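You operate a simulated robot arm through the tools that you are given. There is no shell and no other tool. Be economical: measure what you need, move in short steps, check, and stop when the job is done.

The job below is to be done with a simulated two-armed robot. You get a single attempt, and the scene is never put back.

Task
Take the teal rubber block and put it on top of the small teal box. Close the yellow-handled drawer. Put the purple driver on the aisle side of the sheet table. Put the black lipped cleat on the top of the big blanks away on the top of the near bench. Stack the small white box that says "foam" from the top of the carton bench on top of the small white box that says "wire". Put the orange-banded duct in the long grey pan. Put the yellow square duct on the top of the carton bench. Take the teal-banded duct and put it on the shelf of the tray table. Put the short channel that says "57" from the top of the roll bench on the top of the fit bench by the damper. Count the grey fingers on the top of the sealing bench, then put as many of the cream fingers from the top of the sealing bench on the shelf of the gauge table. Open the teal-handled drawer. Do these in any order. Set down upright: orange-banded duct, yellow square duct, teal-banded duct, cream finger.

It is judged by the outcome, as a careful person would: the job done as asked, and still so three seconds after it is handed in. It fails if anything else is knocked over, pushed out of place, dropped, spilled or broken. Flat cloth is picked up by pressing the open fingertips on it (5 to 10 N) and closing them slowly along it; thin cloth reads only 2 to 8 mm in the jaws.

Robot
Two 7-joint arms with fingered hands on one trunk, on a base that drives. Base frame: it is fixed to the floor where the robot stands at the start and does not move with it; the origin is under the middle of the robot, x ahead of it, y to its left, z up; the surface under the hand at the start is at about z = 930. Readings come in mm, rad, newtons and seconds.
The left shoulder is at the start at [24, 173, 1456], the right one opposite. With the tool pointing down near the work surface each hand reaches from about 100 to 660 mm from the robot's upright axis, wherever it stands, measured 20 degrees to its own side. Places, roughly: aisle side of the sheet table [-3700, -4700, 800]; black lipped cleat (12x5x2 cm) [-2700, -500, 900]; cream finger (10x7x13 cm) [-5900, 7000, 900]; grey finger (5x7x13 cm) [-6800, 7000, 900]; long grey pan (44x22x12 cm) [-6900, 1300, 900]; orange-banded duct [-6500, 1500, 500]; purple driver [-1250, -500, 750]; shelf of the gauge table [-1500, 6800, 300]; shelf of the tray table [-2900, 6700, 300]; short channel [-6750, 4750, 1000]; small teal box (8x10x7 cm) [500, -400, 1000]; small white box [-3250, -500, 750]; teal rubber block (8x5x4 cm) [500, -100, 900]; teal-banded duct [-6750, 4250, 1000]; teal-handled drawer [400, 300, 800]; top of the carton bench [-3500, -400, 800]; top of the fit bench by the damper [-6800, 1400, 900]; top of the near bench [-2400, 1200, 800]; yellow square duct (8x16x9 cm) [-6900, 1600, 900]; yellow-handled drawer [200, -500, 800]. Payload 3.5 kg a hand.
Tool frame (each hand has its own): the origin (TCP) lies between the finger pads and is the grasp point; the fingertips stand 30 mm ahead of it; z points along the fingers, y is the line along which they close. The gripper opens to 104 mm. The gripper's body begins 35 mm behind the TCP. The gripper is a hand of 3 fingers: y runs from the thumb to the fingers, the wrist lies at [-15, -104, -178] in the tool frame, and closing takes about 1.5 s.
Orientation is that of the tool frame in the base frame, as a unit quaternion [w, x, y, z]. With the fingers straight down and the wrist toward the robot, the tool's x, y and z point along [0, 1, 0], [1, 0, 0] and [0, 0, -1] of the base frame.

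Tools
- The arms move only by the tool nudge_tool. It takes "left_moves", "right_moves" or both (then of equal length, played together; a hand with none holds still); each is a list of rows, each a list of 6 numbers: the shift along the base's x, y, z in cm, then the turn, a rotation vector about the base's x, y, z in rad. In form: [[dx, dy, dz, ax, ay, az], ...]. A call has 1 to 8 rows; each row is the pose to reach, as a shift and turn from the pose commanded when the call began. "left_jaw" and "right_jaw" are, for a hand that has rows, the opening, from 0 (shut) to 1 (fully open), set as the call begins (left out, the last holds). Rows are played at 5 a second. More than 50 mm and 0.15 rad between two rows, or a gripper value outside its range, and nothing of the call is played. A pose out of reach is approached as far as the arm can. The call stops where the force on the tool passes 40 N (or 10 N more than at its start, if that is more) or the arm is blocked; 0.2 s more then pass. Each finger travels about 72 mm/s and halts on what it meets, pressing with about 25 N; the grip force reading is that of the motor and also rises with nothing between the fingers. The clock runs only during rows and for 0.2 s after the last one: add rows that repeat a pose to give the fingers time. It gives the time, the measured TCP pose, the force on the tool (base axes), the opening and the grip force at its end, in the units of the frame above (readings bear some noise), with the torque about the TCP (base axes, N m) and any sound that the robot's microphone picked up, and new pictures: "show" is both (left out), scene, wrist or none (wrist: the cameras of the hands that moved).
- Cameras (640 x 400 px; columns grow to the right, rows downward): "scene" is now at [90.9, -19.1, 1582.5]; the picture's right is [-0.17, -0.99, 0.00], its down [-0.91, 0.16, -0.38] and it looks along [0.37, -0.06, -0.93] (base axes); focal length 217 px, centre (320, 200). "left" rides on the left gripper at [-64, -94, -117] in its tool frame; the picture's right is [-0.72, -0.33, 0.61], its down [0.64, -0.65, 0.40] and it looks along [0.27, 0.68, 0.68] (tool axes); focal length 238 px, centre (320, 200). "right" rides on the right gripper at [64, -94, -117] in its tool frame; the picture's right is [-0.72, 0.33, -0.61], its down [-0.64, -0.65, 0.40] and it looks along [-0.27, 0.68, 0.68] (tool axes); focal length 238 px, centre (320, 200). There is no depth. A picture from a camera that has moved, and an enlarged one, comes with that camera's place and axes in the base frame and with its lens. The place of the scene camera against the robot may be out by one fixed shift of up to 25 mm in any direction.
- slide_trunk(by): slides the trunk up (or, below 0, down) by that many mm; the arms and the scene camera ride with it, the base frame stays. It gives what a move gives, with no picture.
- steer(legs): drives the robot by 1 to 6 legs, each [ahead, left, turn to the left] in mm, mm and rad, along the robot's own axes; the way and the turn of a leg run together, so that a leg with both is an arc; at most 1500 mm and 3.142 rad a leg. The arms and the cameras ride along, it lands a little off, and it stops where it bumps. It gives what a move gives, and a new picture of the scene camera.
- finger_targets(index, middle, thumb_bend, thumb_turn, hand): sets how far each is bent, from 0 (flat) to 1 (curled in); at 0.3 the hand is open as for a grip, at 0.7 the pads meet at the TCP. One left out holds its place. A second passes; each finger stops where it meets its share of the squeeze, and holds until it gets a number again. A gripper value or a shape takes the hand back. It gives what a move gives, with no picture; readings hold the bend of each and the force on the fingers (four entries, about 0 where the hand has none), thumb and palm. thumb_turn goes from beside the hand (0) to across from the fingers (1), as for a grip.
- set_grasp(shape, hand): the hand has 3 fingers and takes this shape, open, in about a second: jaw (thumb against the fingers, like two jaws); tri (thumb and two fingers); tip (a fingertip pinch); poke (one finger out to press); point (the index stretched); flat (the hand flat); cup (the hand cupped); fist (a fist). The gripper value then closes the fingers along that shape, each until it touches; the sizes above hold for jaw. It gives what a move gives, with no picture.
- turn_head(pan, tilt): turns the head with the scene camera to pan (to the left, within 1.501 rad either way) and tilt (down, from -0.506 to 1.204), counted from straight ahead of the robot. It gives what a move gives, and a new picture of the scene camera.
- close_up(camera, box): a new picture of the part [left, top, right, bottom] of that camera's present view, enlarged. No time passes.
- close_job(): hands the job in; it is judged then, once.

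Go step by step. Nothing tells you exact positions but the pictures and the camera data: compare them with the known pose of the tool, close in by small moves and look again before you grip or let go. The budget is 546 turns and 360 pictures, counting those below and the enlarged ones. Unless the task says otherwise, let go and move clear before handing in.

The tools are called as a command line: name --argument value ..., lists and objects as JSON in quotes. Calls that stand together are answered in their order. nudge_tool: Moves the arms, as the interface text tells. Its arguments: {"type":"object","properties":{"left_moves":{"type":"array"},"left_jaw":{"type":"number"},"right_moves":{"type":"array"},"right_jaw":{"type":"number"},"show":{"type":"string","enum":["both","scene","wrist","none"]}},"required":[]} The other tools are called the same way: slide_trunk (by) slides the trunk up or down; set_grasp (shape, hand) gives the hand a shape; finger_targets (index, middle, thumb_bend, thumb_turn, hand) moves the fingers one by one; steer (legs) drives the base; turn_head (pan, tilt) turns the head that bears the scene camera; close_up (camera, box) takes an enlarged picture of a part of a camera's view; close_job () hands the job in.

At the start:

```text
t: 0.0
left_position: [345.2, -35.2, 1167.7]
left_tool_rot: [0.0, 0.707, 0.707, 0.0]
left_wrist_force: [-0.9, 0.0, -0.6]
left_wrist_torque: [-0.01, -0.01, -0.04]
left_opening: 103.7
left_grip_force: 0.2
left_shape: jaw
left_bend: [0.3, 0.3, 0.3, 0.98]
left_finger forces: [0.0, 0.0, 0.0, 0.0, 0.0, 0.0]
right_position: [370.6, -422.1, 1255.9]
right_tool_rot: [0.0, 0.707, 0.708, 0.0]
right_wrist_force: [-0.5, -0.4, 0.2]
right_wrist_torque: [0.0, 0.0, -0.03]
right_opening: 103.4
right_grip_force: 0.1
right_shape: jaw
right_bend: [0.3, 0.3, 0.3, 0.98]
right_finger forces: [0.1, 0.0, 0.0, 0.1, 0.1, 0.0]
trunk travel left (down, up): [-550.0, 204.0]
robot x, y, heading: [1.7, 0.2, 0.0]
head pan, tilt: [-0.169, 1.185]
```

scene: 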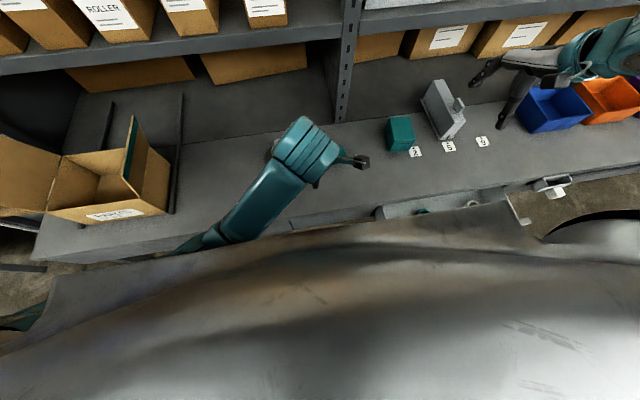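
right: 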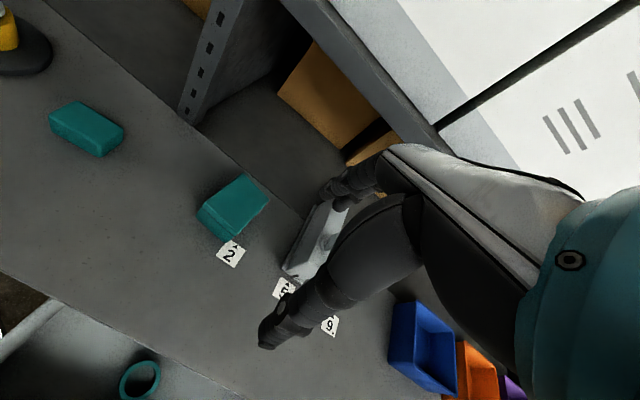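
left: 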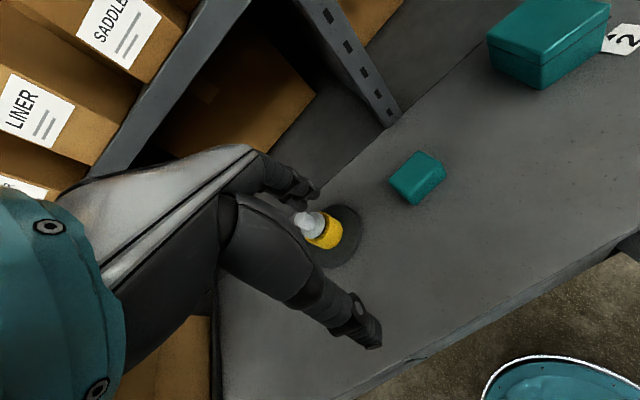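

I see the teal block near [479,-130,950] and the teal box near [524,-365,965], the two wrist cameras agreeing. I'll look closer at both before moving.

close_up --camera "left" --box '[340, 0, 640, 230]'

close_up --camera "right" --box '[0, 60, 400, 400]'

turn_head --pan 0 --tilt 0.7

```text
1.74 times, centred on (490, 115) of left
camera zoom: at [250.7, -100.1, 1284.7], right [-0.33, -0.72, -0.61], down [-0.65, 0.64, -0.4], along [0.68, 0.27, -0.68], focal length 414 px, centre (24, 348)
```

zoom: 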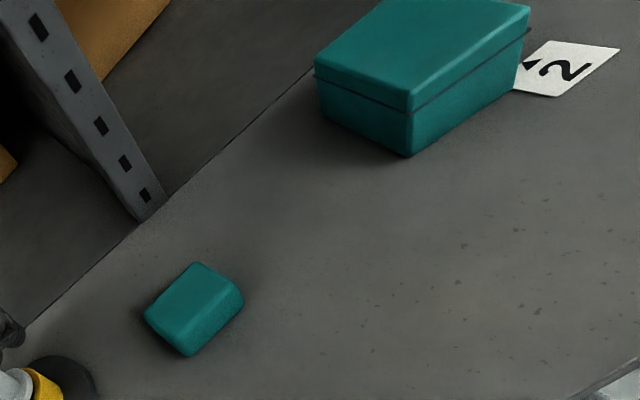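

```text
1.18 times, centred on (200, 230) of right
camera zoom: at [276.6, -357.7, 1372.5], right [0.33, -0.72, 0.61], down [-0.65, -0.64, -0.4], along [0.68, -0.27, -0.68], focal length 280 px, centre (461, 165)
```

zoom: 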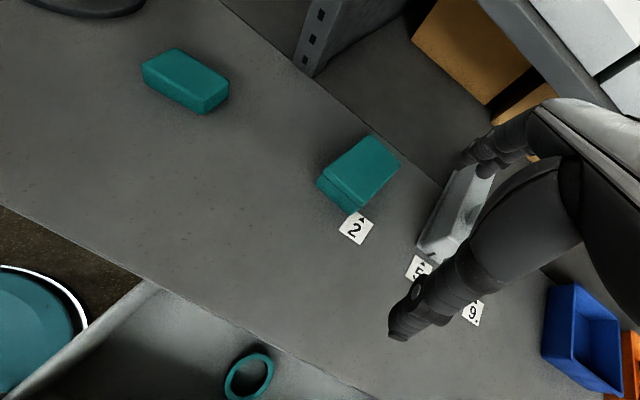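

```text
t: 0.9
left_position: [343.9, -35.7, 1169.0]
left_tool_rot: [0.0, 0.707, 0.707, 0.0]
left_wrist_force: [-0.4, 0.0, 0.4]
left_wrist_torque: [0.01, -0.04, 0.03]
left_opening: 103.5
left_grip_force: 0.0
left_shape: jaw
left_bend: [0.3, 0.3, 0.3, 0.98]
left_finger forces: [0.0, 0.0, 0.1, 0.0, 0.0, 0.0]
right_position: [370.9, -420.7, 1257.8]
right_tool_rot: [0.0, 0.707, 0.708, 0.0]
right_wrist_force: [-0.4, -0.6, -0.1]
right_wrist_torque: [0.01, 0.03, -0.03]
right_opening: 103.8
right_grip_force: 0.0
right_shape: jaw
right_bend: [0.3, 0.3, 0.3, 0.98]
right_finger forces: [0.1, 0.1, 0.0, 0.0, 0.1, 0.1]
trunk travel left (down, up): [-550.0, 204.0]
robot x, y, heading: [-0.7, 0.3, -0.001]
head pan, tilt: [0.0, 0.7]
camera scene: at [119.6, -9.5, 1617.6], right [0.0, -1.0, 0.0], down [-0.64, 0.0, -0.76], along [0.76, 0.0, -0.64], focal length 217 px, centre (320, 200)
```

scene: 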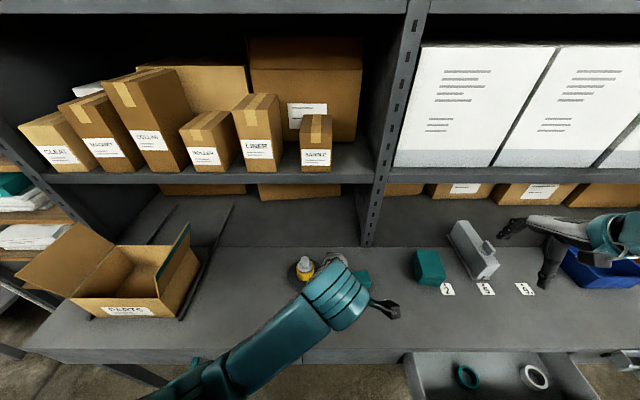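

The block lies squared with the bench, about 50 mm in x and 80 mm in y, and the box about 100 mm in x. I'll clear the left arm to the left and bring the right hand above the block.

nudge_tool --left_moves '[[0, 5, 2, 0, 0, 0], [0, 10, 4, 0, 0, 0], [-2, 15, 6, 0, 0, 0], [-4, 20, 8, 0, 0, 0], [-5, 25, 8, 0, 0, 0], [-6, 28, 8, 0, 0, 0], [-6, 28, 8, 0, 0, 0], [-6, 28, 8, 0, 0, 0]]' --right_moves '[[0, 0, 0, 0, 0, 0], [1, 4, 0, 0, 0, 0], [3, 8, -1, 0, 0, 0], [5, 12.5, -3, 0, 0, 0], [7, 17, -6, 0, 0, 0], [9, 21.5, -9, 0, 0, 0], [10.6, 26, -11, 0, 0, 0], [10.6, 29, -14, 0, 0, 0]]' --show "both"

```text
refused: row 1 steps farther than a row can; nothing moved
```

That first step was slightly too long, so I'll repeat it with shorter rows.

nudge_tool --left_moves '[[0, 4, 1, 0, 0, 0], [0, 8, 3, 0, 0, 0], [-1, 12, 5, 0, 0, 0], [-2, 16, 7, 0, 0, 0], [-3, 20, 8, 0, 0, 0], [-4, 24, 8, 0, 0, 0], [-5, 28, 8, 0, 0, 0], [-6, 30, 8, 0, 0, 0]]' --right_moves '[[0, 3, 0, 0, 0, 0], [1, 7, 0, 0, 0, 0], [3, 11, -1, 0, 0, 0], [5, 15, -3, 0, 0, 0], [7, 18.5, -5, 0, 0, 0], [9, 22, -8, 0, 0, 0], [10.6, 25.5, -11, 0, 0, 0], [10.6, 29, -14, 0, 0, 0]]' --show "both"

```text
refused: row 6 steps farther than a row can; nothing moved
```

Row 6 was marginally over the limit; I'll trim it.

nudge_tool --left_moves '[[0, 4, 1, 0, 0, 0], [0, 8, 3, 0, 0, 0], [-1, 12, 5, 0, 0, 0], [-2, 16, 7, 0, 0, 0], [-3, 20, 8, 0, 0, 0], [-4, 24, 8, 0, 0, 0], [-5, 28, 8, 0, 0, 0], [-6, 30, 8, 0, 0, 0]]' --right_moves '[[1, 4, 0, 0, 0, 0], [2, 8, 0, 0, 0, 0], [4, 12, -1, 0, 0, 0], [6, 15.8, -3, 0, 0, 0], [8, 19.2, -5.5, 0, 0, 0], [9.5, 22.5, -8.5, 0, 0, 0], [10.6, 26, -11, 0, 0, 0], [10.6, 29, -14, 0, 0, 0]]' --show "both"

```text
t: 2.0
left_position: [339.7, 177.5, 1214.0]
left_tool_rot: [-0.075, 0.695, 0.711, 0.076]
left_wrist_force: [0.7, -0.3, 0.0]
left_wrist_torque: [0.0, -0.02, 0.02]
left_opening: 103.8
left_grip_force: 0.1
left_shape: jaw
left_bend: [0.3, 0.3, 0.3, 0.98]
left_finger forces: [0.1, 0.0, 0.0, 0.1, 0.0, 0.0]
left hand out of reach, approached as far as the arm can: row 4, 5
right_position: [432.7, -262.4, 1223.6]
right_tool_rot: [0.001, 0.707, 0.708, 0.0]
right_wrist_force: [-0.6, 0.6, -0.1]
right_wrist_torque: [0.0, 0.05, 0.01]
right_opening: 103.8
right_grip_force: 0.1
right_shape: jaw
right_bend: [0.3, 0.3, 0.3, 0.98]
right_finger forces: [0.0, 0.0, 0.0, 0.1, 0.0, 0.1]
trunk travel left (down, up): [-550.0, 204.0]
robot x, y, heading: [-1.4, 2.4, -0.004]
head pan, tilt: [0.0, 0.7]
stopped in row 5 (left hand): the arm was blocked; the commanded pose is now the measured one
camera scene: at [120.9, -8.4, 1617.6], right [0.0, -1.0, 0.0], down [-0.64, 0.0, -0.76], along [0.76, 0.0, -0.64], focal length 217 px, centre (320, 200)
camera right: at [338.6, -198.8, 1339.9], right [0.33, -0.72, 0.61], down [-0.65, -0.64, -0.4], along [0.68, -0.27, -0.68], focal length 238 px, centre (320, 200)
camera left: at [245.8, 88.3, 1314.8], right [-0.31, -0.58, -0.75], down [-0.67, 0.7, -0.26], along [0.68, 0.42, -0.6], focal length 238 px, centre (320, 200)
```

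scene: 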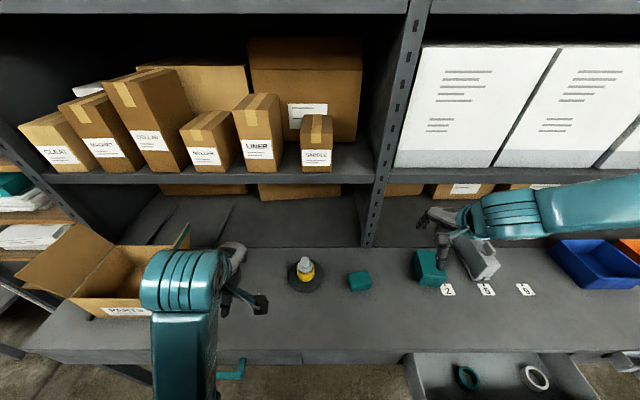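
right: 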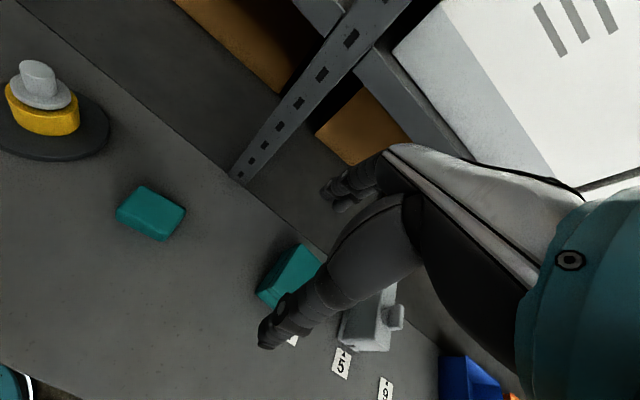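
left: 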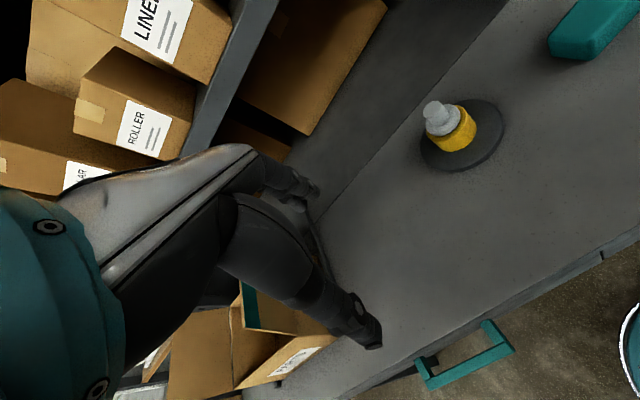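

The left hand is clear enough now. I'll bring the right hand over the block.

nudge_tool --right_moves '[[1.5, 4.4, 0, 0, 0, 0], [3, 8.8, 0, 0, 0, 0], [4.4, 13.1, 0, 0, 0, 0], [4.4, 13.1, -5, 0, 0, 0], [4.4, 13.1, -10, 0, 0, 0], [4.4, 13.1, -14, 0, 0, 0], [4.4, 13.1, -14, 0, 0, 0]]' --show "both"

```text
t: 3.6
left_position: [337.2, 176.2, 1214.5]
left_tool_rot: [-0.073, 0.695, 0.711, 0.077]
left_wrist_force: [0.2, -0.9, -0.6]
left_wrist_torque: [-0.01, -0.01, 0.0]
left_opening: 103.9
left_grip_force: 0.1
left_shape: jaw
left_bend: [0.3, 0.3, 0.3, 0.98]
left_finger forces: [0.0, 0.1, 0.1, 0.0, 0.1, 0.0]
right_position: [446.7, -191.1, 1159.4]
right_tool_rot: [0.0, 0.706, 0.708, 0.0]
right_wrist_force: [-1.1, 0.8, 0.2]
right_wrist_torque: [0.0, 0.01, -0.01]
right_opening: 103.6
right_grip_force: 0.1
right_shape: jaw
right_bend: [0.3, 0.3, 0.3, 0.98]
right_finger forces: [0.1, 0.1, 0.0, 0.0, 0.0, 0.0]
right hand out of reach, approached as far as the arm can: row 3, 4, 5, 6, 7
trunk travel left (down, up): [-550.0, 204.0]
robot x, y, heading: [-0.9, -1.2, 0.001]
head pan, tilt: [0.0, 0.7]
camera scene: at [119.6, -9.4, 1617.7], right [0.0, -1.0, 0.0], down [-0.64, 0.0, -0.77], along [0.77, 0.0, -0.64], focal length 217 px, centre (320, 200)
camera right: at [352.0, -127.5, 1275.7], right [0.33, -0.72, 0.61], down [-0.65, -0.64, -0.4], along [0.68, -0.27, -0.68], focal length 238 px, centre (320, 200)
```

scene: 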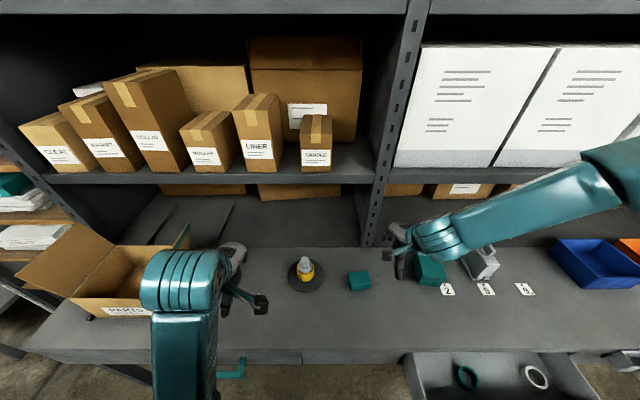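
right: 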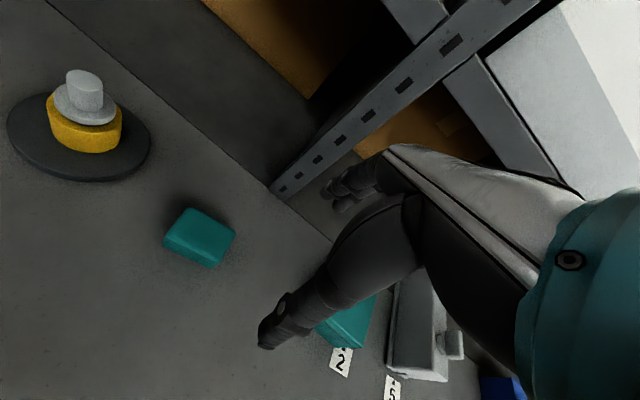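

The right arm cannot reach that far inward, so I'll shift the base left a bit so the block sits on its own side.

steer --legs '[[0, 80, 0]]'

```text
t: 4.6
left_position: [338.1, 257.7, 1213.8]
left_tool_rot: [-0.075, 0.696, 0.71, 0.075]
left_wrist_force: [0.3, 0.0, -0.2]
left_wrist_torque: [0.01, 0.03, 0.0]
left_opening: 103.6
left_grip_force: 0.0
left_shape: jaw
left_bend: [0.3, 0.3, 0.3, 0.98]
left_finger forces: [0.1, 0.0, 0.1, 0.0, 0.1, 0.0]
right_position: [446.7, -110.9, 1159.7]
right_tool_rot: [0.001, 0.707, 0.707, -0.001]
right_wrist_force: [-0.6, 0.5, -0.3]
right_wrist_torque: [-0.01, 0.0, 0.04]
right_opening: 103.6
right_grip_force: 0.0
right_shape: jaw
right_bend: [0.3, 0.3, 0.3, 0.98]
right_finger forces: [0.1, 0.0, 0.1, 0.0, 0.1, 0.0]
trunk travel left (down, up): [-550.0, 204.0]
robot x, y, heading: [2.1, 78.4, 0.002]
head pan, tilt: [0.0, 0.7]
camera scene: at [119.8, 71.5, 1617.7], right [0.0, -1.0, 0.0], down [-0.64, 0.0, -0.76], along [0.76, 0.0, -0.64], focal length 217 px, centre (320, 200)
```

scene: 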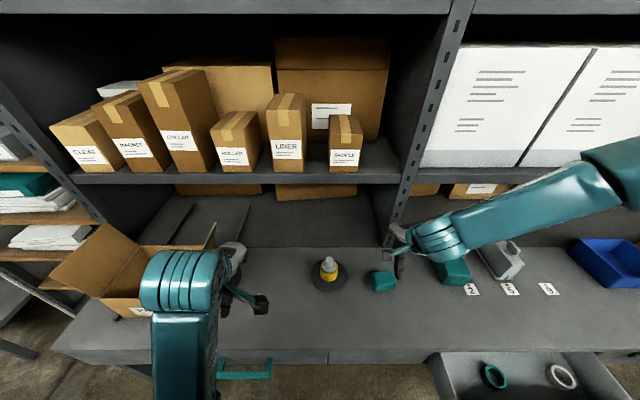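

I'll make a zero move to see whether the commanded pose equals the measured one.

nudge_tool --right_moves '[[0, 0, 0, 0, 0, 0], [0, 0, 0, 0, 0, 0]]' --show "wrist"

```text
t: 5.2
left_position: [338.1, 257.7, 1214.9]
left_tool_rot: [-0.075, 0.696, 0.71, 0.077]
left_wrist_force: [0.2, 0.3, -0.4]
left_wrist_torque: [-0.01, -0.01, 0.01]
left_opening: 103.4
left_grip_force: 0.0
left_shape: jaw
left_bend: [0.3, 0.3, 0.3, 0.98]
left_finger forces: [0.1, 0.0, 0.0, 0.0, 0.0, 0.1]
right_position: [447.3, -110.5, 1158.6]
right_tool_rot: [0.0, 0.707, 0.707, -0.001]
right_wrist_force: [-0.1, -0.5, 0.5]
right_wrist_torque: [-0.01, 0.01, -0.03]
right_opening: 103.6
right_grip_force: 0.0
right_shape: jaw
right_bend: [0.3, 0.3, 0.3, 0.98]
right_finger forces: [0.0, 0.0, 0.0, 0.1, 0.0, 0.0]
trunk travel left (down, up): [-550.0, 204.0]
robot x, y, heading: [-1.0, 79.3, -0.005]
head pan, tilt: [0.0, 0.7]
camera right: at [352.1, -47.1, 1276.0], right [0.33, -0.72, 0.61], down [-0.65, -0.64, -0.4], along [0.68, -0.27, -0.68], focal length 238 px, centre (320, 200)
```

right: 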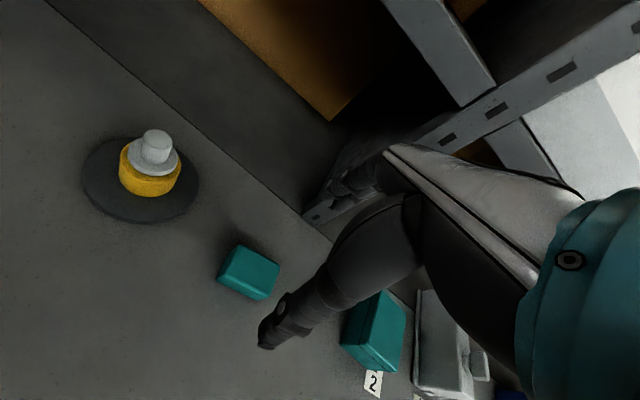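

The block checks out at [478,-129]; I'll descend over it with the jaw open.

nudge_tool --right_moves '[[1.5, -1, -4, 0, 0, 0], [3, -2, -8, 0, 0, 0], [3, -2, -12, 0, 0, 0], [3, -2, -15, 0, 0, 0], [3, -2, -17, 0, 0, 0], [3, -2, -17, 0, 0, 0]]' --show "both"

```text
t: 6.6
left_position: [338.1, 256.7, 1215.0]
left_tool_rot: [-0.075, 0.696, 0.71, 0.077]
left_wrist_force: [-0.5, 0.0, 0.3]
left_wrist_torque: [0.0, 0.02, -0.03]
left_opening: 103.9
left_grip_force: 0.1
left_shape: jaw
left_bend: [0.3, 0.3, 0.3, 0.98]
left_finger forces: [0.1, 0.1, 0.0, 0.0, 0.1, 0.0]
right_position: [449.0, -183.0, 1109.9]
right_tool_rot: [0.0, 0.707, 0.707, 0.0]
right_wrist_force: [0.3, 0.8, 0.1]
right_wrist_torque: [-0.03, 0.01, -0.02]
right_opening: 103.8
right_grip_force: 0.1
right_shape: jaw
right_bend: [0.3, 0.3, 0.3, 0.98]
right_finger forces: [0.0, 0.0, 0.1, 0.0, 0.0, 0.0]
right hand out of reach, approached as far as the arm can: row 1, 2, 3, 4, 5, 6
trunk travel left (down, up): [-550.0, 204.0]
robot x, y, heading: [3.2, 80.2, -0.0]
head pan, tilt: [0.0, 0.7]
camera scene: at [119.8, 70.6, 1617.7], right [0.0, -1.0, 0.0], down [-0.64, 0.0, -0.76], along [0.76, 0.0, -0.64], focal length 217 px, centre (320, 200)
camera right: at [354.7, -119.7, 1226.6], right [0.33, -0.72, 0.61], down [-0.65, -0.64, -0.4], along [0.68, -0.27, -0.68], focal length 238 px, centre (320, 200)
```

scene: 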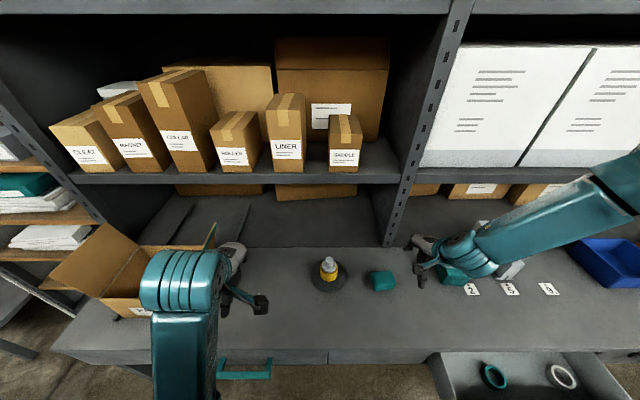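
right: 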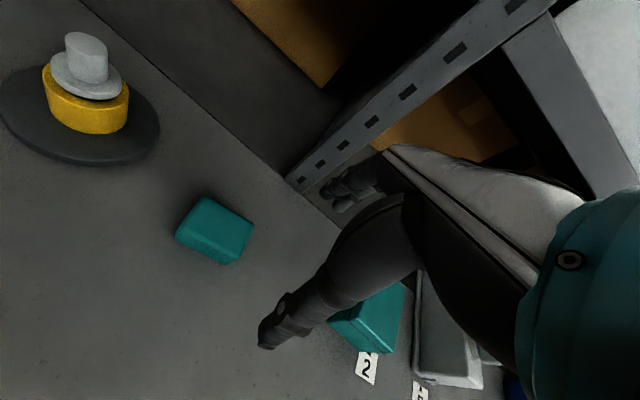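

The arm's elbow sits far out and the wrist runs into a limit. Raising the trunk should let the forearm point down more naturally; I'll try that.

slide_trunk --by 150

nudge_tool --right_moves '[[0, 2.5, -4, 0, 0, 0], [1, 5, -8, 0, 0, 0], [3, 5, -12, 0, 0, 0], [3, 5, -16, 0, 0, 0], [3, 5, -20, 0, 0, 0], [3, 5, -24, 0, 0, 0], [3, 5, -24, 0, 0, 0]]' --show "both"

```text
t: 8.4
left_position: [343.1, 284.7, 1364.8]
left_tool_rot: [-0.105, 0.686, 0.71, 0.119]
left_wrist_force: [1.2, 0.4, -0.3]
left_wrist_torque: [-0.02, -0.01, 0.01]
left_opening: 103.9
left_grip_force: 0.0
left_shape: jaw
left_bend: [0.3, 0.3, 0.3, 0.98]
left_finger forces: [0.1, 0.1, 0.0, 0.0, 0.0, 0.1]
right_position: [440.6, -189.9, 1263.3]
right_tool_rot: [0.0, 0.707, 0.707, 0.0]
right_wrist_force: [-0.4, -1.0, -0.3]
right_wrist_torque: [0.02, 0.03, -0.01]
right_opening: 103.6
right_grip_force: 0.1
right_shape: jaw
right_bend: [0.3, 0.3, 0.3, 0.98]
right_finger forces: [0.0, 0.0, 0.0, 0.0, 0.0, 0.0]
trunk travel left (down, up): [-700.0, 54.0]
robot x, y, heading: [-2.7, 79.4, -0.0]
head pan, tilt: [0.0, 0.7]
```

```text
t: 10.0
left_position: [340.6, 284.4, 1363.1]
left_tool_rot: [-0.108, 0.687, 0.709, 0.118]
left_wrist_force: [-0.2, -0.6, 1.0]
left_wrist_torque: [0.0, 0.02, 0.01]
left_opening: 103.7
left_grip_force: 0.1
left_shape: jaw
left_bend: [0.3, 0.3, 0.3, 0.98]
left_finger forces: [0.1, 0.1, 0.0, 0.0, 0.1, 0.0]
right_position: [430.3, -197.7, 1253.6]
right_tool_rot: [0.0, 0.707, 0.707, 0.0]
right_wrist_force: [0.3, -0.1, 0.2]
right_wrist_torque: [0.03, -0.02, -0.01]
right_opening: 103.4
right_grip_force: 0.1
right_shape: jaw
right_bend: [0.3, 0.3, 0.3, 0.98]
right_finger forces: [0.1, 0.0, 0.0, 0.1, 0.1, 0.0]
right hand out of reach, approached as far as the arm can: row 1, 2, 3, 4, 5, 6, 7
trunk travel left (down, up): [-700.0, 54.0]
robot x, y, heading: [1.5, 78.3, 0.002]
head pan, tilt: [0.0, 0.7]
camera scene: at [114.5, 70.6, 1767.8], right [0.0, -1.0, 0.0], down [-0.64, 0.0, -0.76], along [0.76, 0.0, -0.64], focal length 217 px, centre (320, 200)
camera right: at [335.5, -134.5, 1369.0], right [0.33, -0.72, 0.61], down [-0.65, -0.64, -0.4], along [0.68, -0.27, -0.68], focal length 238 px, centre (320, 200)
```

scene: 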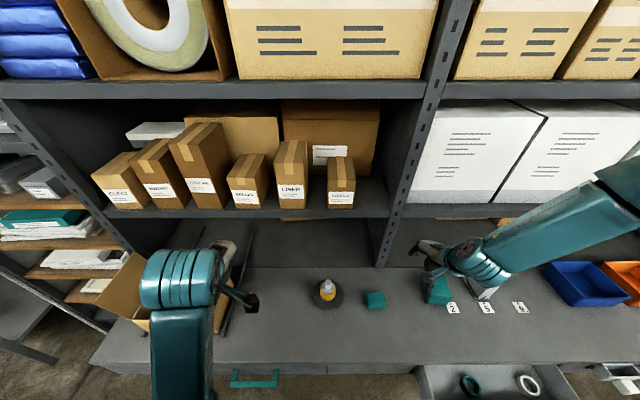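
right: 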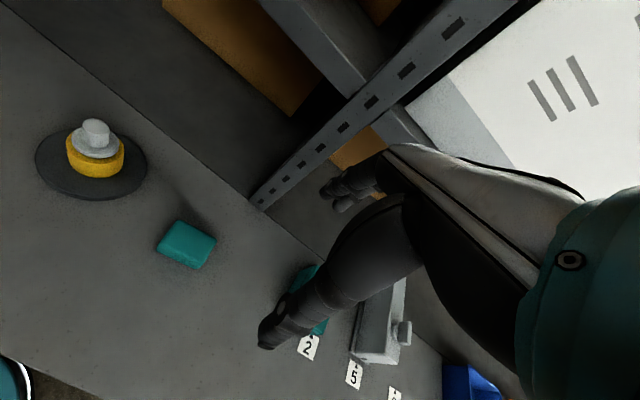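

The elbow seems stuck in a poor posture. I'll pull the right hand back toward the body and down to let the elbow drop, then approach again.

slide_trunk --by -150

nudge_tool --right_moves '[[-4, -2, 0, 0, 0, 0], [-8, -4, 0, 0, 0, 0], [-12, -6, 0, 0, 0, 0], [-16, -8, 0, 0, 0, 0], [-19, -8, 0, 0, 0, 0], [-19, -8, 3, 0, 0, 0], [-19, -8, 3, 0, 0, 0]]' --show "both"

```text
t: 10.8
left_position: [342.1, 294.5, 1317.2]
left_tool_rot: [-0.119, 0.684, 0.708, 0.13]
left_wrist_force: [-0.5, 1.1, 0.8]
left_wrist_torque: [-0.01, -0.03, -0.03]
left_opening: 103.7
left_grip_force: 0.2
left_shape: jaw
left_bend: [0.3, 0.3, 0.3, 0.98]
left_finger forces: [0.0, 0.1, 0.0, 0.0, 0.0, 0.0]
right_position: [430.2, -197.3, 1206.3]
right_tool_rot: [0.0, 0.706, 0.708, 0.0]
right_wrist_force: [0.6, -0.7, -0.4]
right_wrist_torque: [0.0, 0.02, 0.01]
right_opening: 103.5
right_grip_force: 0.1
right_shape: jaw
right_bend: [0.3, 0.3, 0.3, 0.98]
right_finger forces: [0.1, 0.1, 0.0, 0.0, 0.0, 0.0]
trunk travel left (down, up): [-656.0, 98.0]
robot x, y, heading: [-0.2, 82.9, -0.004]
head pan, tilt: [0.0, 0.7]
stopped: the arm was blocked; the commanded pose is now the measured one
```

```text
t: 12.3
left_position: [341.8, 294.8, 1319.1]
left_tool_rot: [-0.119, 0.685, 0.707, 0.131]
left_wrist_force: [0.3, -0.6, -0.4]
left_wrist_torque: [-0.04, 0.02, 0.01]
left_opening: 103.9
left_grip_force: 0.0
left_shape: jaw
left_bend: [0.3, 0.3, 0.3, 0.98]
left_finger forces: [0.1, 0.1, 0.0, 0.0, 0.0, 0.0]
right_position: [242.5, -281.9, 1230.2]
right_tool_rot: [-0.001, 0.706, 0.708, 0.0]
right_wrist_force: [0.2, -0.4, -0.8]
right_wrist_torque: [0.01, 0.0, -0.01]
right_opening: 103.9
right_grip_force: 0.0
right_shape: jaw
right_bend: [0.3, 0.3, 0.3, 0.98]
right_finger forces: [0.1, 0.0, 0.0, 0.1, 0.0, 0.0]
right hand out of reach, approached as far as the arm can: row 6, 7
trunk travel left (down, up): [-656.0, 98.0]
robot x, y, heading: [1.0, 83.1, -0.003]
head pan, tilt: [0.0, 0.7]
camera scene: at [116.2, 70.8, 1723.5], right [0.0, -1.0, 0.0], down [-0.64, 0.0, -0.76], along [0.76, 0.0, -0.64], focal length 217 px, centre (320, 200)
camera right: at [148.5, -217.9, 1347.6], right [0.33, -0.72, 0.61], down [-0.65, -0.64, -0.4], along [0.68, -0.27, -0.68], focal length 238 px, centre (320, 200)
```

scene: 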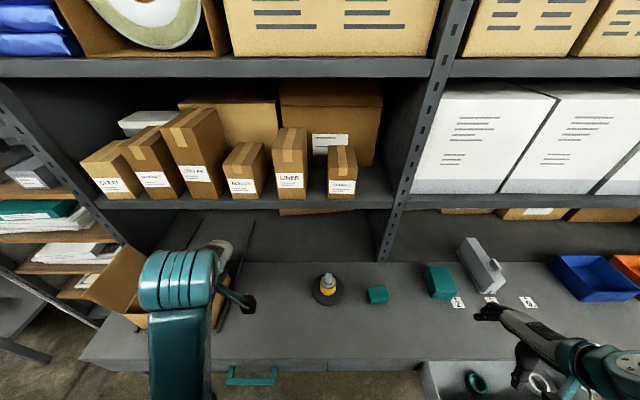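
right: 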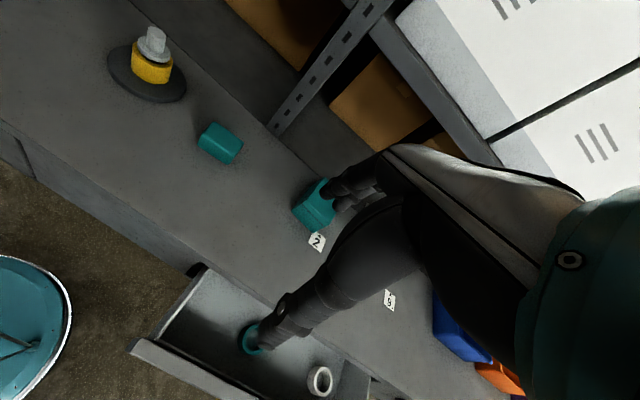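

The right arm followed well here. Next I'll try approaching the block from close in: inward and down first, then forward.

nudge_tool --right_moves '[[0, 3, -3, 0, 0, 0], [0, 6, -6, 0, 0, 0], [0, 9, -9, 0, 0, 0], [0, 12, -12, 0, 0, 0], [4, 14, -13, 0, 0, 0], [8, 15, -14, 0, 0, 0], [12, 15, -15, 0, 0, 0], [12, 15, -15, 0, 0, 0]]' --show "scene"

```text
t: 14.2
left_position: [341.2, 294.8, 1317.6]
left_tool_rot: [-0.119, 0.684, 0.707, 0.131]
left_wrist_force: [-0.5, 0.1, 0.0]
left_wrist_torque: [0.0, 0.0, -0.04]
left_opening: 103.5
left_grip_force: 0.1
left_shape: jaw
left_bend: [0.3, 0.3, 0.3, 0.98]
left_finger forces: [0.1, 0.0, 0.1, 0.0, 0.0, 0.1]
right_position: [365.9, -130.6, 1082.0]
right_tool_rot: [0.0, 0.706, 0.708, 0.0]
right_wrist_force: [-0.3, 0.3, -0.6]
right_wrist_torque: [0.0, -0.03, 0.01]
right_opening: 103.8
right_grip_force: 0.1
right_shape: jaw
right_bend: [0.3, 0.3, 0.3, 0.98]
right_finger forces: [0.0, 0.1, 0.0, 0.1, 0.1, 0.0]
trunk travel left (down, up): [-656.0, 98.0]
robot x, y, heading: [-2.7, 78.3, -0.004]
head pan, tilt: [0.0, 0.7]
camera scene: at [114.5, 70.5, 1723.6], right [0.0, -1.0, 0.0], down [-0.64, 0.0, -0.77], along [0.77, 0.0, -0.64], focal length 217 px, centre (320, 200)
```

scene: 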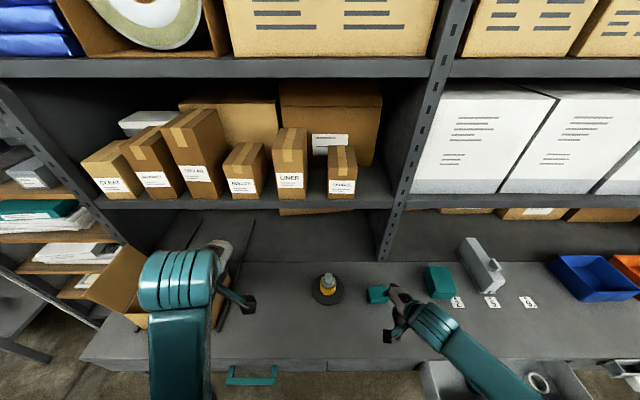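

The elbow is now in a good posture and the move was exact. Forward over the block and down.

nudge_tool --right_moves '[[4, 0, 0, 0, 0, 0], [8, 0, 0, 0, 0, 0], [11.1, 0, 0, 0, 0, 0], [11.1, 0, -4, 0, 0, 0], [11.1, 0, -7, 0, 0, 0], [11.1, 0, -8.5, 0, 0, 0], [11.1, 0, -8.5, 0, 0, 0]]' --show "both"

```text
t: 15.8
left_position: [341.4, 295.2, 1318.0]
left_tool_rot: [-0.119, 0.683, 0.708, 0.131]
left_wrist_force: [-0.3, 0.2, -1.1]
left_wrist_torque: [0.01, -0.02, -0.02]
left_opening: 103.8
left_grip_force: 0.0
left_shape: jaw
left_bend: [0.3, 0.3, 0.3, 0.98]
left_finger forces: [0.0, 0.0, 0.1, 0.0, 0.0, 0.0]
right_position: [471.8, -133.1, 998.8]
right_tool_rot: [0.0, 0.707, 0.708, 0.0]
right_wrist_force: [-0.5, -0.2, -0.7]
right_wrist_torque: [0.0, 0.02, 0.0]
right_opening: 103.8
right_grip_force: 0.1
right_shape: jaw
right_bend: [0.3, 0.3, 0.3, 0.98]
right_finger forces: [0.0, 0.1, 0.0, 0.0, 0.0, 0.1]
trunk travel left (down, up): [-656.0, 98.0]
robot x, y, heading: [0.3, 81.1, -0.007]
head pan, tilt: [0.0, 0.7]
camera scene: at [114.9, 70.5, 1723.6], right [0.0, -1.0, 0.0], down [-0.64, 0.0, -0.77], along [0.77, 0.0, -0.64], focal length 217 px, centre (320, 200)
camera right: at [379.4, -69.8, 1114.9], right [0.33, -0.72, 0.61], down [-0.65, -0.64, -0.4], along [0.68, -0.27, -0.68], focal length 238 px, centre (320, 200)
```

scene: 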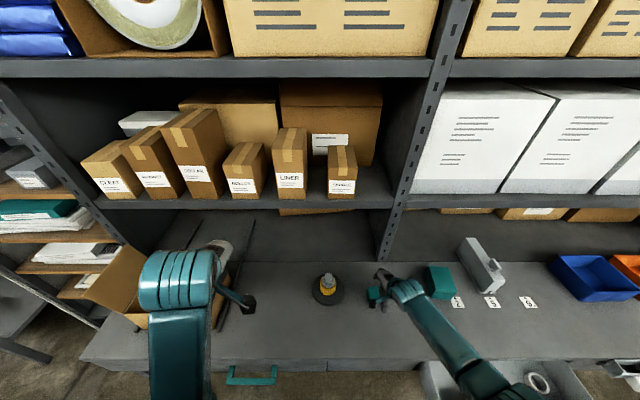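
right: 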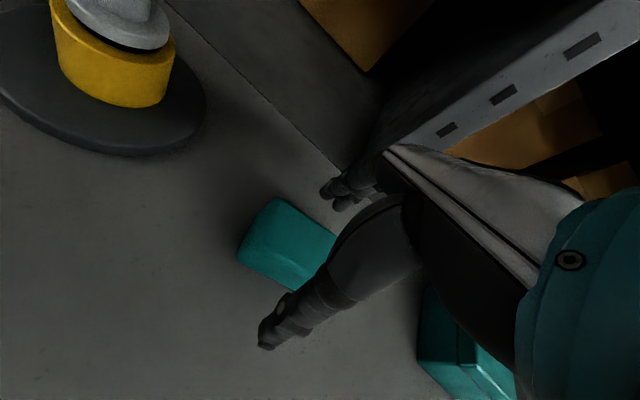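

The block sits between thumb and fingers. I'll go down to grip height and close.

nudge_tool --right_moves '[[0, 0, -2, 0, 0, 0], [0, 0, -3.2, 0, 0, 0], [0, 0, -3.2, 0, 0, 0]]' --show "none"

nudge_tool --right_moves '[[0, 0, 0, 0, 0, 0], [0, 0, 0, 0, 0, 0], [0, 0, 0, 0, 0, 0], [0, 0, 0, 0, 0, 0], [0, 0, 0, 0, 0, 0], [0, 0, 0, 0, 0, 0], [0, 0, 0, 0, 0, 0], [0, 0, 0, 0, 0, 0]]' --right_jaw 0 --show "wrist"

```text
t: 16.6
left_position: [341.7, 295.5, 1318.0]
left_tool_rot: [-0.118, 0.684, 0.708, 0.13]
left_wrist_force: [-0.3, -0.6, -0.3]
left_wrist_torque: [-0.01, 0.0, 0.0]
left_opening: 103.8
left_grip_force: 0.1
left_shape: jaw
left_bend: [0.3, 0.3, 0.3, 0.98]
left_finger forces: [0.0, 0.0, 0.1, 0.0, 0.0, 0.0]
right_position: [472.8, -132.9, 964.3]
right_tool_rot: [0.0, 0.706, 0.708, 0.001]
right_wrist_force: [0.6, 0.1, -0.1]
right_wrist_torque: [-0.04, 0.02, -0.03]
right_opening: 104.1
right_grip_force: 0.1
right_shape: jaw
right_bend: [0.3, 0.3, 0.3, 0.98]
right_finger forces: [0.1, 0.0, 0.0, 0.0, 0.0, 0.0]
trunk travel left (down, up): [-656.0, 98.0]
robot x, y, heading: [0.7, 82.0, 0.004]
head pan, tilt: [0.0, 0.7]
```

```text
t: 18.4
left_position: [342.8, 294.9, 1318.4]
left_tool_rot: [-0.118, 0.684, 0.708, 0.13]
left_wrist_force: [0.7, -0.2, 0.4]
left_wrist_torque: [-0.01, -0.01, 0.03]
left_opening: 103.7
left_grip_force: 0.0
left_shape: jaw
left_bend: [0.3, 0.3, 0.3, 0.98]
left_finger forces: [0.0, 0.0, 0.0, 0.0, 0.0, 0.0]
right_position: [473.0, -134.0, 964.2]
right_tool_rot: [-0.001, 0.707, 0.707, 0.0]
right_wrist_force: [-0.3, 0.2, 0.5]
right_wrist_torque: [-0.01, 0.02, -0.01]
right_opening: 44.8
right_grip_force: 25.4
right_shape: jaw
right_bend: [0.74, 0.47, 0.72, 1.0]
right_finger forces: [14.8, 7.8, 0.1, 0.0, 22.7, 0.1]
trunk travel left (down, up): [-656.0, 98.0]
robot x, y, heading: [0.9, 81.2, 0.001]
head pan, tilt: [0.0, 0.7]
camera right: at [379.1, -70.0, 1080.9], right [0.33, -0.72, 0.61], down [-0.65, -0.64, -0.4], along [0.68, -0.27, -0.68], focal length 238 px, centre (320, 200)
```

right: 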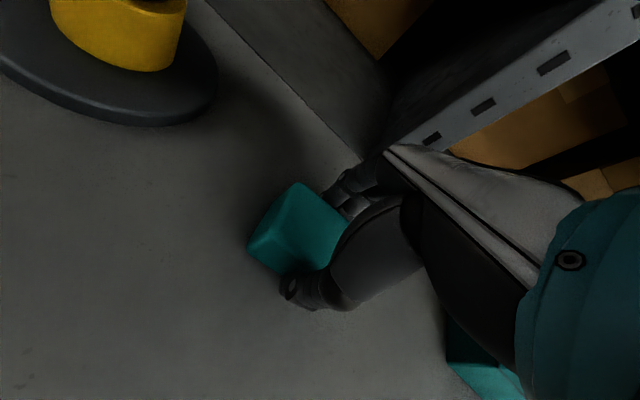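

The block is gripped. I'll lift it and check.

nudge_tool --right_moves '[[0, 0, 4, 0, 0, 0], [-2, 0, 8, 0, 0, 0], [-4, 0, 12, 0, 0, 0], [-6, -2, 15, 0, 0, 0], [-8, -6, 15, 0, 0, 0], [-8, -10, 15, 0, 0, 0], [-8, -10, 15, 0, 0, 0]]' --show "none"

steer --legs '[[0, -80, 0]]'

close_up --camera "right" --box '[160, 100, 560, 400]'

```text
t: 19.9
left_position: [342.4, 295.1, 1318.4]
left_tool_rot: [-0.119, 0.684, 0.708, 0.131]
left_wrist_force: [0.1, 0.1, -1.2]
left_wrist_torque: [-0.01, 0.02, -0.01]
left_opening: 103.9
left_grip_force: 0.1
left_shape: jaw
left_bend: [0.3, 0.3, 0.3, 0.98]
left_finger forces: [0.0, 0.1, 0.0, 0.1, 0.0, 0.1]
right_position: [393.0, -237.9, 1114.6]
right_tool_rot: [0.001, 0.706, 0.708, 0.0]
right_wrist_force: [0.1, -0.3, -0.3]
right_wrist_torque: [0.03, 0.0, 0.01]
right_opening: 44.4
right_grip_force: 24.6
right_shape: jaw
right_bend: [0.74, 0.48, 0.72, 1.0]
right_finger forces: [14.8, 8.0, 0.1, 0.0, 22.6, 0.1]
trunk travel left (down, up): [-656.0, 98.0]
robot x, y, heading: [3.5, 81.7, -0.004]
head pan, tilt: [0.0, 0.7]
```

```text
t: 21.0
left_position: [341.6, 217.7, 1317.5]
left_tool_rot: [-0.119, 0.684, 0.708, 0.131]
left_wrist_force: [-0.4, 0.2, -0.3]
left_wrist_torque: [0.02, 0.02, 0.01]
left_opening: 103.6
left_grip_force: 0.2
left_shape: jaw
left_bend: [0.3, 0.3, 0.3, 0.98]
left_finger forces: [0.0, 0.1, 0.0, 0.0, 0.0, 0.0]
right_position: [395.0, -314.2, 1115.3]
right_tool_rot: [0.0, 0.707, 0.707, -0.001]
right_wrist_force: [0.2, -0.4, -0.4]
right_wrist_torque: [-0.01, -0.01, -0.01]
right_opening: 44.2
right_grip_force: 24.8
right_shape: jaw
right_bend: [0.74, 0.48, 0.72, 1.0]
right_finger forces: [14.8, 7.9, 0.0, 0.0, 22.6, 0.1]
trunk travel left (down, up): [-656.0, 98.0]
robot x, y, heading: [1.7, 2.4, 0.001]
head pan, tilt: [0.0, 0.7]
camera scene: at [115.0, -6.7, 1723.6], right [0.0, -1.0, 0.0], down [-0.64, 0.0, -0.76], along [0.76, 0.0, -0.64], focal length 217 px, centre (320, 200)
```

scene: 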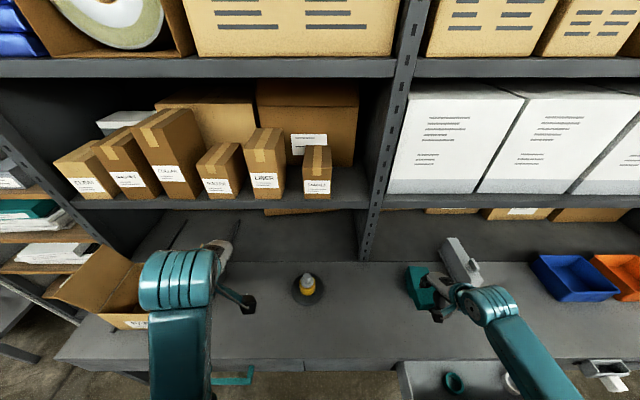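

```text
1.33 times, centred on (360, 250) of right
camera zoom: at [300.1, -250.6, 1231.3], right [0.33, -0.72, 0.61], down [-0.65, -0.64, -0.4], along [0.68, -0.27, -0.68], focal length 318 px, centre (267, 133)
```

zoom: 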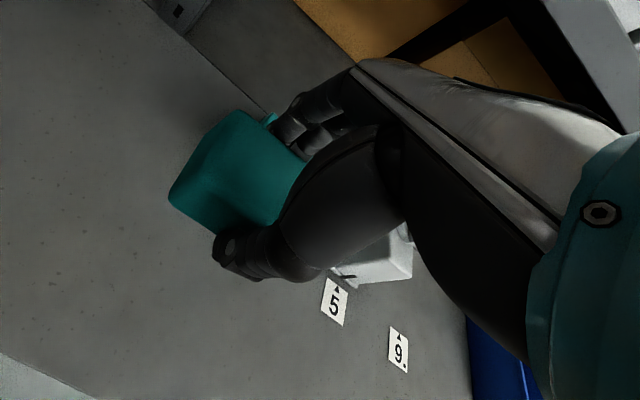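

The block is held well. I reckon the box top near z≈980 with centre about [522,-374]; I'll bring the block above it and look.

nudge_tool --right_moves '[[4, -2, 0, 0, 0, 0], [8, -4, 0, 0, 0, 0], [12, -6, 0, 0, 0, 0], [12.7, -6, -3, 0, 0, 0], [12.7, -6, -5, 0, 0, 0], [12.7, -6, -5, 0, 0, 0]]' --show "wrist"

close_up --camera "scene" --box '[360, 200, 560, 325]'

```text
t: 22.4
left_position: [342.6, 218.5, 1319.1]
left_tool_rot: [-0.119, 0.684, 0.708, 0.131]
left_wrist_force: [-0.1, 0.0, -0.8]
left_wrist_torque: [0.02, 0.0, 0.04]
left_opening: 103.6
left_grip_force: 0.1
left_shape: jaw
left_bend: [0.3, 0.3, 0.3, 0.98]
left_finger forces: [0.1, 0.0, 0.0, 0.0, 0.1, 0.1]
right_position: [519.9, -371.8, 1064.3]
right_tool_rot: [0.0, 0.707, 0.708, 0.0]
right_wrist_force: [-0.5, -1.0, -0.8]
right_wrist_torque: [0.0, -0.01, 0.01]
right_opening: 44.5
right_grip_force: 24.7
right_shape: jaw
right_bend: [0.74, 0.48, 0.72, 1.0]
right_finger forces: [14.7, 7.8, 0.0, 0.1, 22.5, 0.0]
trunk travel left (down, up): [-656.0, 98.0]
robot x, y, heading: [-0.8, 3.1, -0.006]
head pan, tilt: [0.0, 0.7]
camera right: at [426.9, -308.9, 1181.1], right [0.33, -0.72, 0.61], down [-0.65, -0.64, -0.4], along [0.68, -0.27, -0.68], focal length 238 px, centre (320, 200)
```

right: 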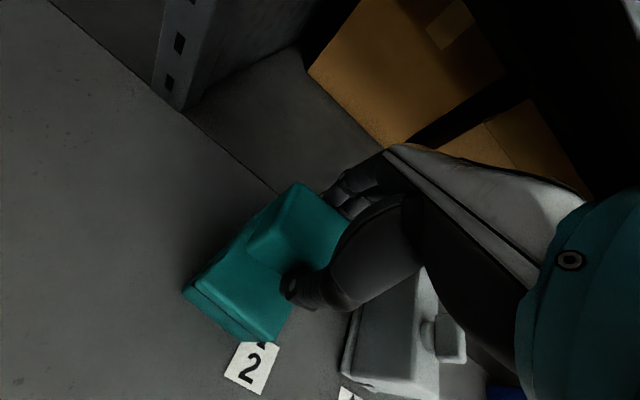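

```text
3.20 times, centred on (460, 262) of scene
camera zoom: at [115.2, -6.1, 1723.6], right [0.0, -1.0, 0.0], down [-0.64, 0.0, -0.76], along [0.76, 0.0, -0.64], focal length 694 px, centre (-128, 0)
```

zoom: 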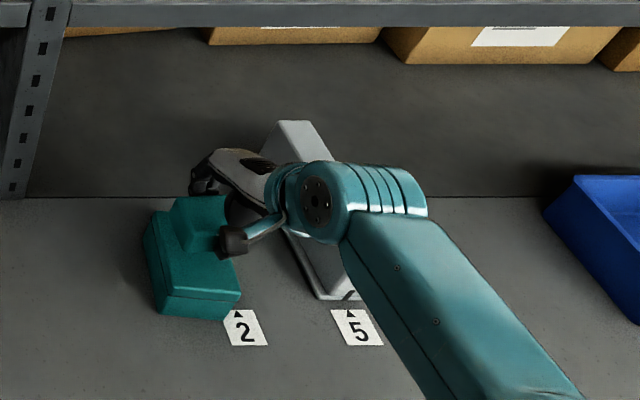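

The block is over the box, centred. I'll lower it gently until contact.

nudge_tool --right_moves '[[-0.2, 0.4, -1, 0, 0, 0], [-0.2, 0.4, -2, 0, 0, 0], [-0.2, 0.4, -2.4, 0, 0, 0], [-0.2, 0.4, -2.7, 0, 0, 0], [-0.2, 0.4, -3, 0, 0, 0], [-0.2, 0.4, -3.3, 0, 0, 0]]' --show "wrist"

```text
t: 23.8
left_position: [342.2, 217.8, 1317.6]
left_tool_rot: [-0.119, 0.684, 0.707, 0.131]
left_wrist_force: [-1.0, 0.5, -0.2]
left_wrist_torque: [0.01, -0.02, 0.02]
left_opening: 103.9
left_grip_force: 0.0
left_shape: jaw
left_bend: [0.3, 0.3, 0.3, 0.98]
left_finger forces: [0.0, 0.1, 0.1, 0.1, 0.0, 0.0]
right_position: [518.1, -369.1, 1032.7]
right_tool_rot: [0.0, 0.707, 0.707, -0.001]
right_wrist_force: [-1.3, 0.1, -0.3]
right_wrist_torque: [-0.02, -0.01, -0.01]
right_opening: 44.4
right_grip_force: 24.8
right_shape: jaw
right_bend: [0.74, 0.48, 0.72, 1.0]
right_finger forces: [14.8, 7.8, 0.0, 0.0, 22.5, 0.0]
trunk travel left (down, up): [-656.0, 98.0]
robot x, y, heading: [0.7, 2.0, -0.006]
head pan, tilt: [0.0, 0.7]
camera right: at [424.8, -305.7, 1148.5], right [0.33, -0.72, 0.61], down [-0.65, -0.64, -0.4], along [0.68, -0.27, -0.68], focal length 238 px, centre (320, 200)
```

right: 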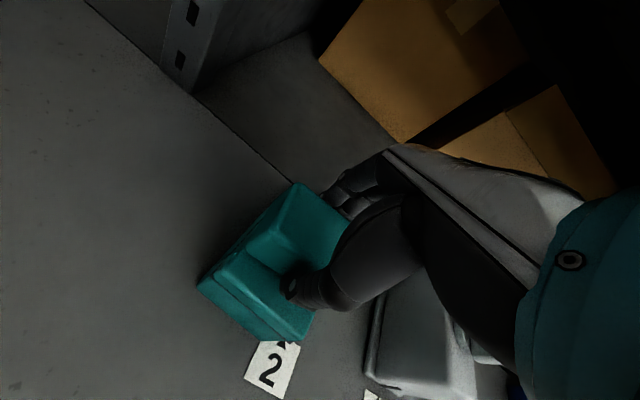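

No contact yet; I'll keep lowering in small steps.

nudge_tool --right_moves '[[0, 0, -0.3, 0, 0, 0], [0, 0, -0.6, 0, 0, 0], [0, 0, -0.9, 0, 0, 0], [0, 0, -1.2, 0, 0, 0]]' --show "none"

nudge_tool --right_moves '[[0, 0, -0.2, 0, 0, 0], [0, 0, -0.4, 0, 0, 0], [0, 0, -0.4, 0, 0, 0]]' --show "wrist"

```text
t: 24.8
left_position: [338.3, 219.7, 1321.2]
left_tool_rot: [-0.117, 0.684, 0.708, 0.131]
left_wrist_force: [0.0, 0.3, 0.2]
left_wrist_torque: [0.0, -0.01, 0.05]
left_opening: 103.6
left_grip_force: 0.0
left_shape: jaw
left_bend: [0.3, 0.3, 0.3, 0.98]
left_finger forces: [0.1, 0.1, 0.1, 0.1, 0.0, 0.0]
right_position: [519.6, -368.8, 1026.5]
right_tool_rot: [0.006, 0.708, 0.707, 0.004]
right_wrist_force: [-4.6, -0.6, 36.9]
right_wrist_torque: [0.0, 0.36, -0.04]
right_opening: 46.7
right_grip_force: 25.1
right_shape: jaw
right_bend: [0.75, 0.48, 0.72, 1.0]
right_finger forces: [16.1, 8.6, 0.1, 0.0, 29.0, 0.0]
trunk travel left (down, up): [-656.0, 98.0]
robot x, y, heading: [0.4, 5.2, 0.001]
head pan, tilt: [0.0, 0.7]
```

```text
t: 25.3
left_position: [340.3, 218.7, 1318.9]
left_tool_rot: [-0.118, 0.684, 0.708, 0.132]
left_wrist_force: [0.2, -0.6, -0.3]
left_wrist_torque: [0.0, 0.03, -0.03]
left_opening: 103.6
left_grip_force: 0.0
left_shape: jaw
left_bend: [0.3, 0.3, 0.3, 0.98]
left_finger forces: [0.0, 0.1, 0.0, 0.2, 0.0, 0.0]
right_position: [524.3, -370.9, 1027.9]
right_tool_rot: [0.008, 0.707, 0.707, 0.008]
right_wrist_force: [-6.4, 1.5, 24.9]
right_wrist_torque: [0.04, 0.46, -0.01]
right_opening: 46.0
right_grip_force: 24.6
right_shape: jaw
right_bend: [0.75, 0.48, 0.72, 1.0]
right_finger forces: [14.9, 7.7, 0.1, 0.0, 29.0, 0.1]
trunk travel left (down, up): [-656.0, 98.0]
robot x, y, heading: [-2.7, 1.4, -0.004]
head pan, tilt: [0.0, 0.7]
stopped in row 2 (right hand): the force on the tool passed its limit at 48 N (the readings are from after the stop); the commanded pose is now the measured one
camera right: at [428.9, -307.2, 1141.4], right [0.31, -0.72, 0.62], down [-0.64, -0.64, -0.42], along [0.7, -0.27, -0.66], focal length 238 px, centre (320, 200)
```

right: 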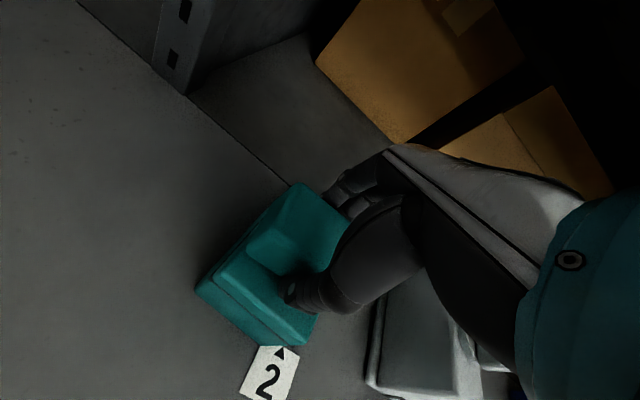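

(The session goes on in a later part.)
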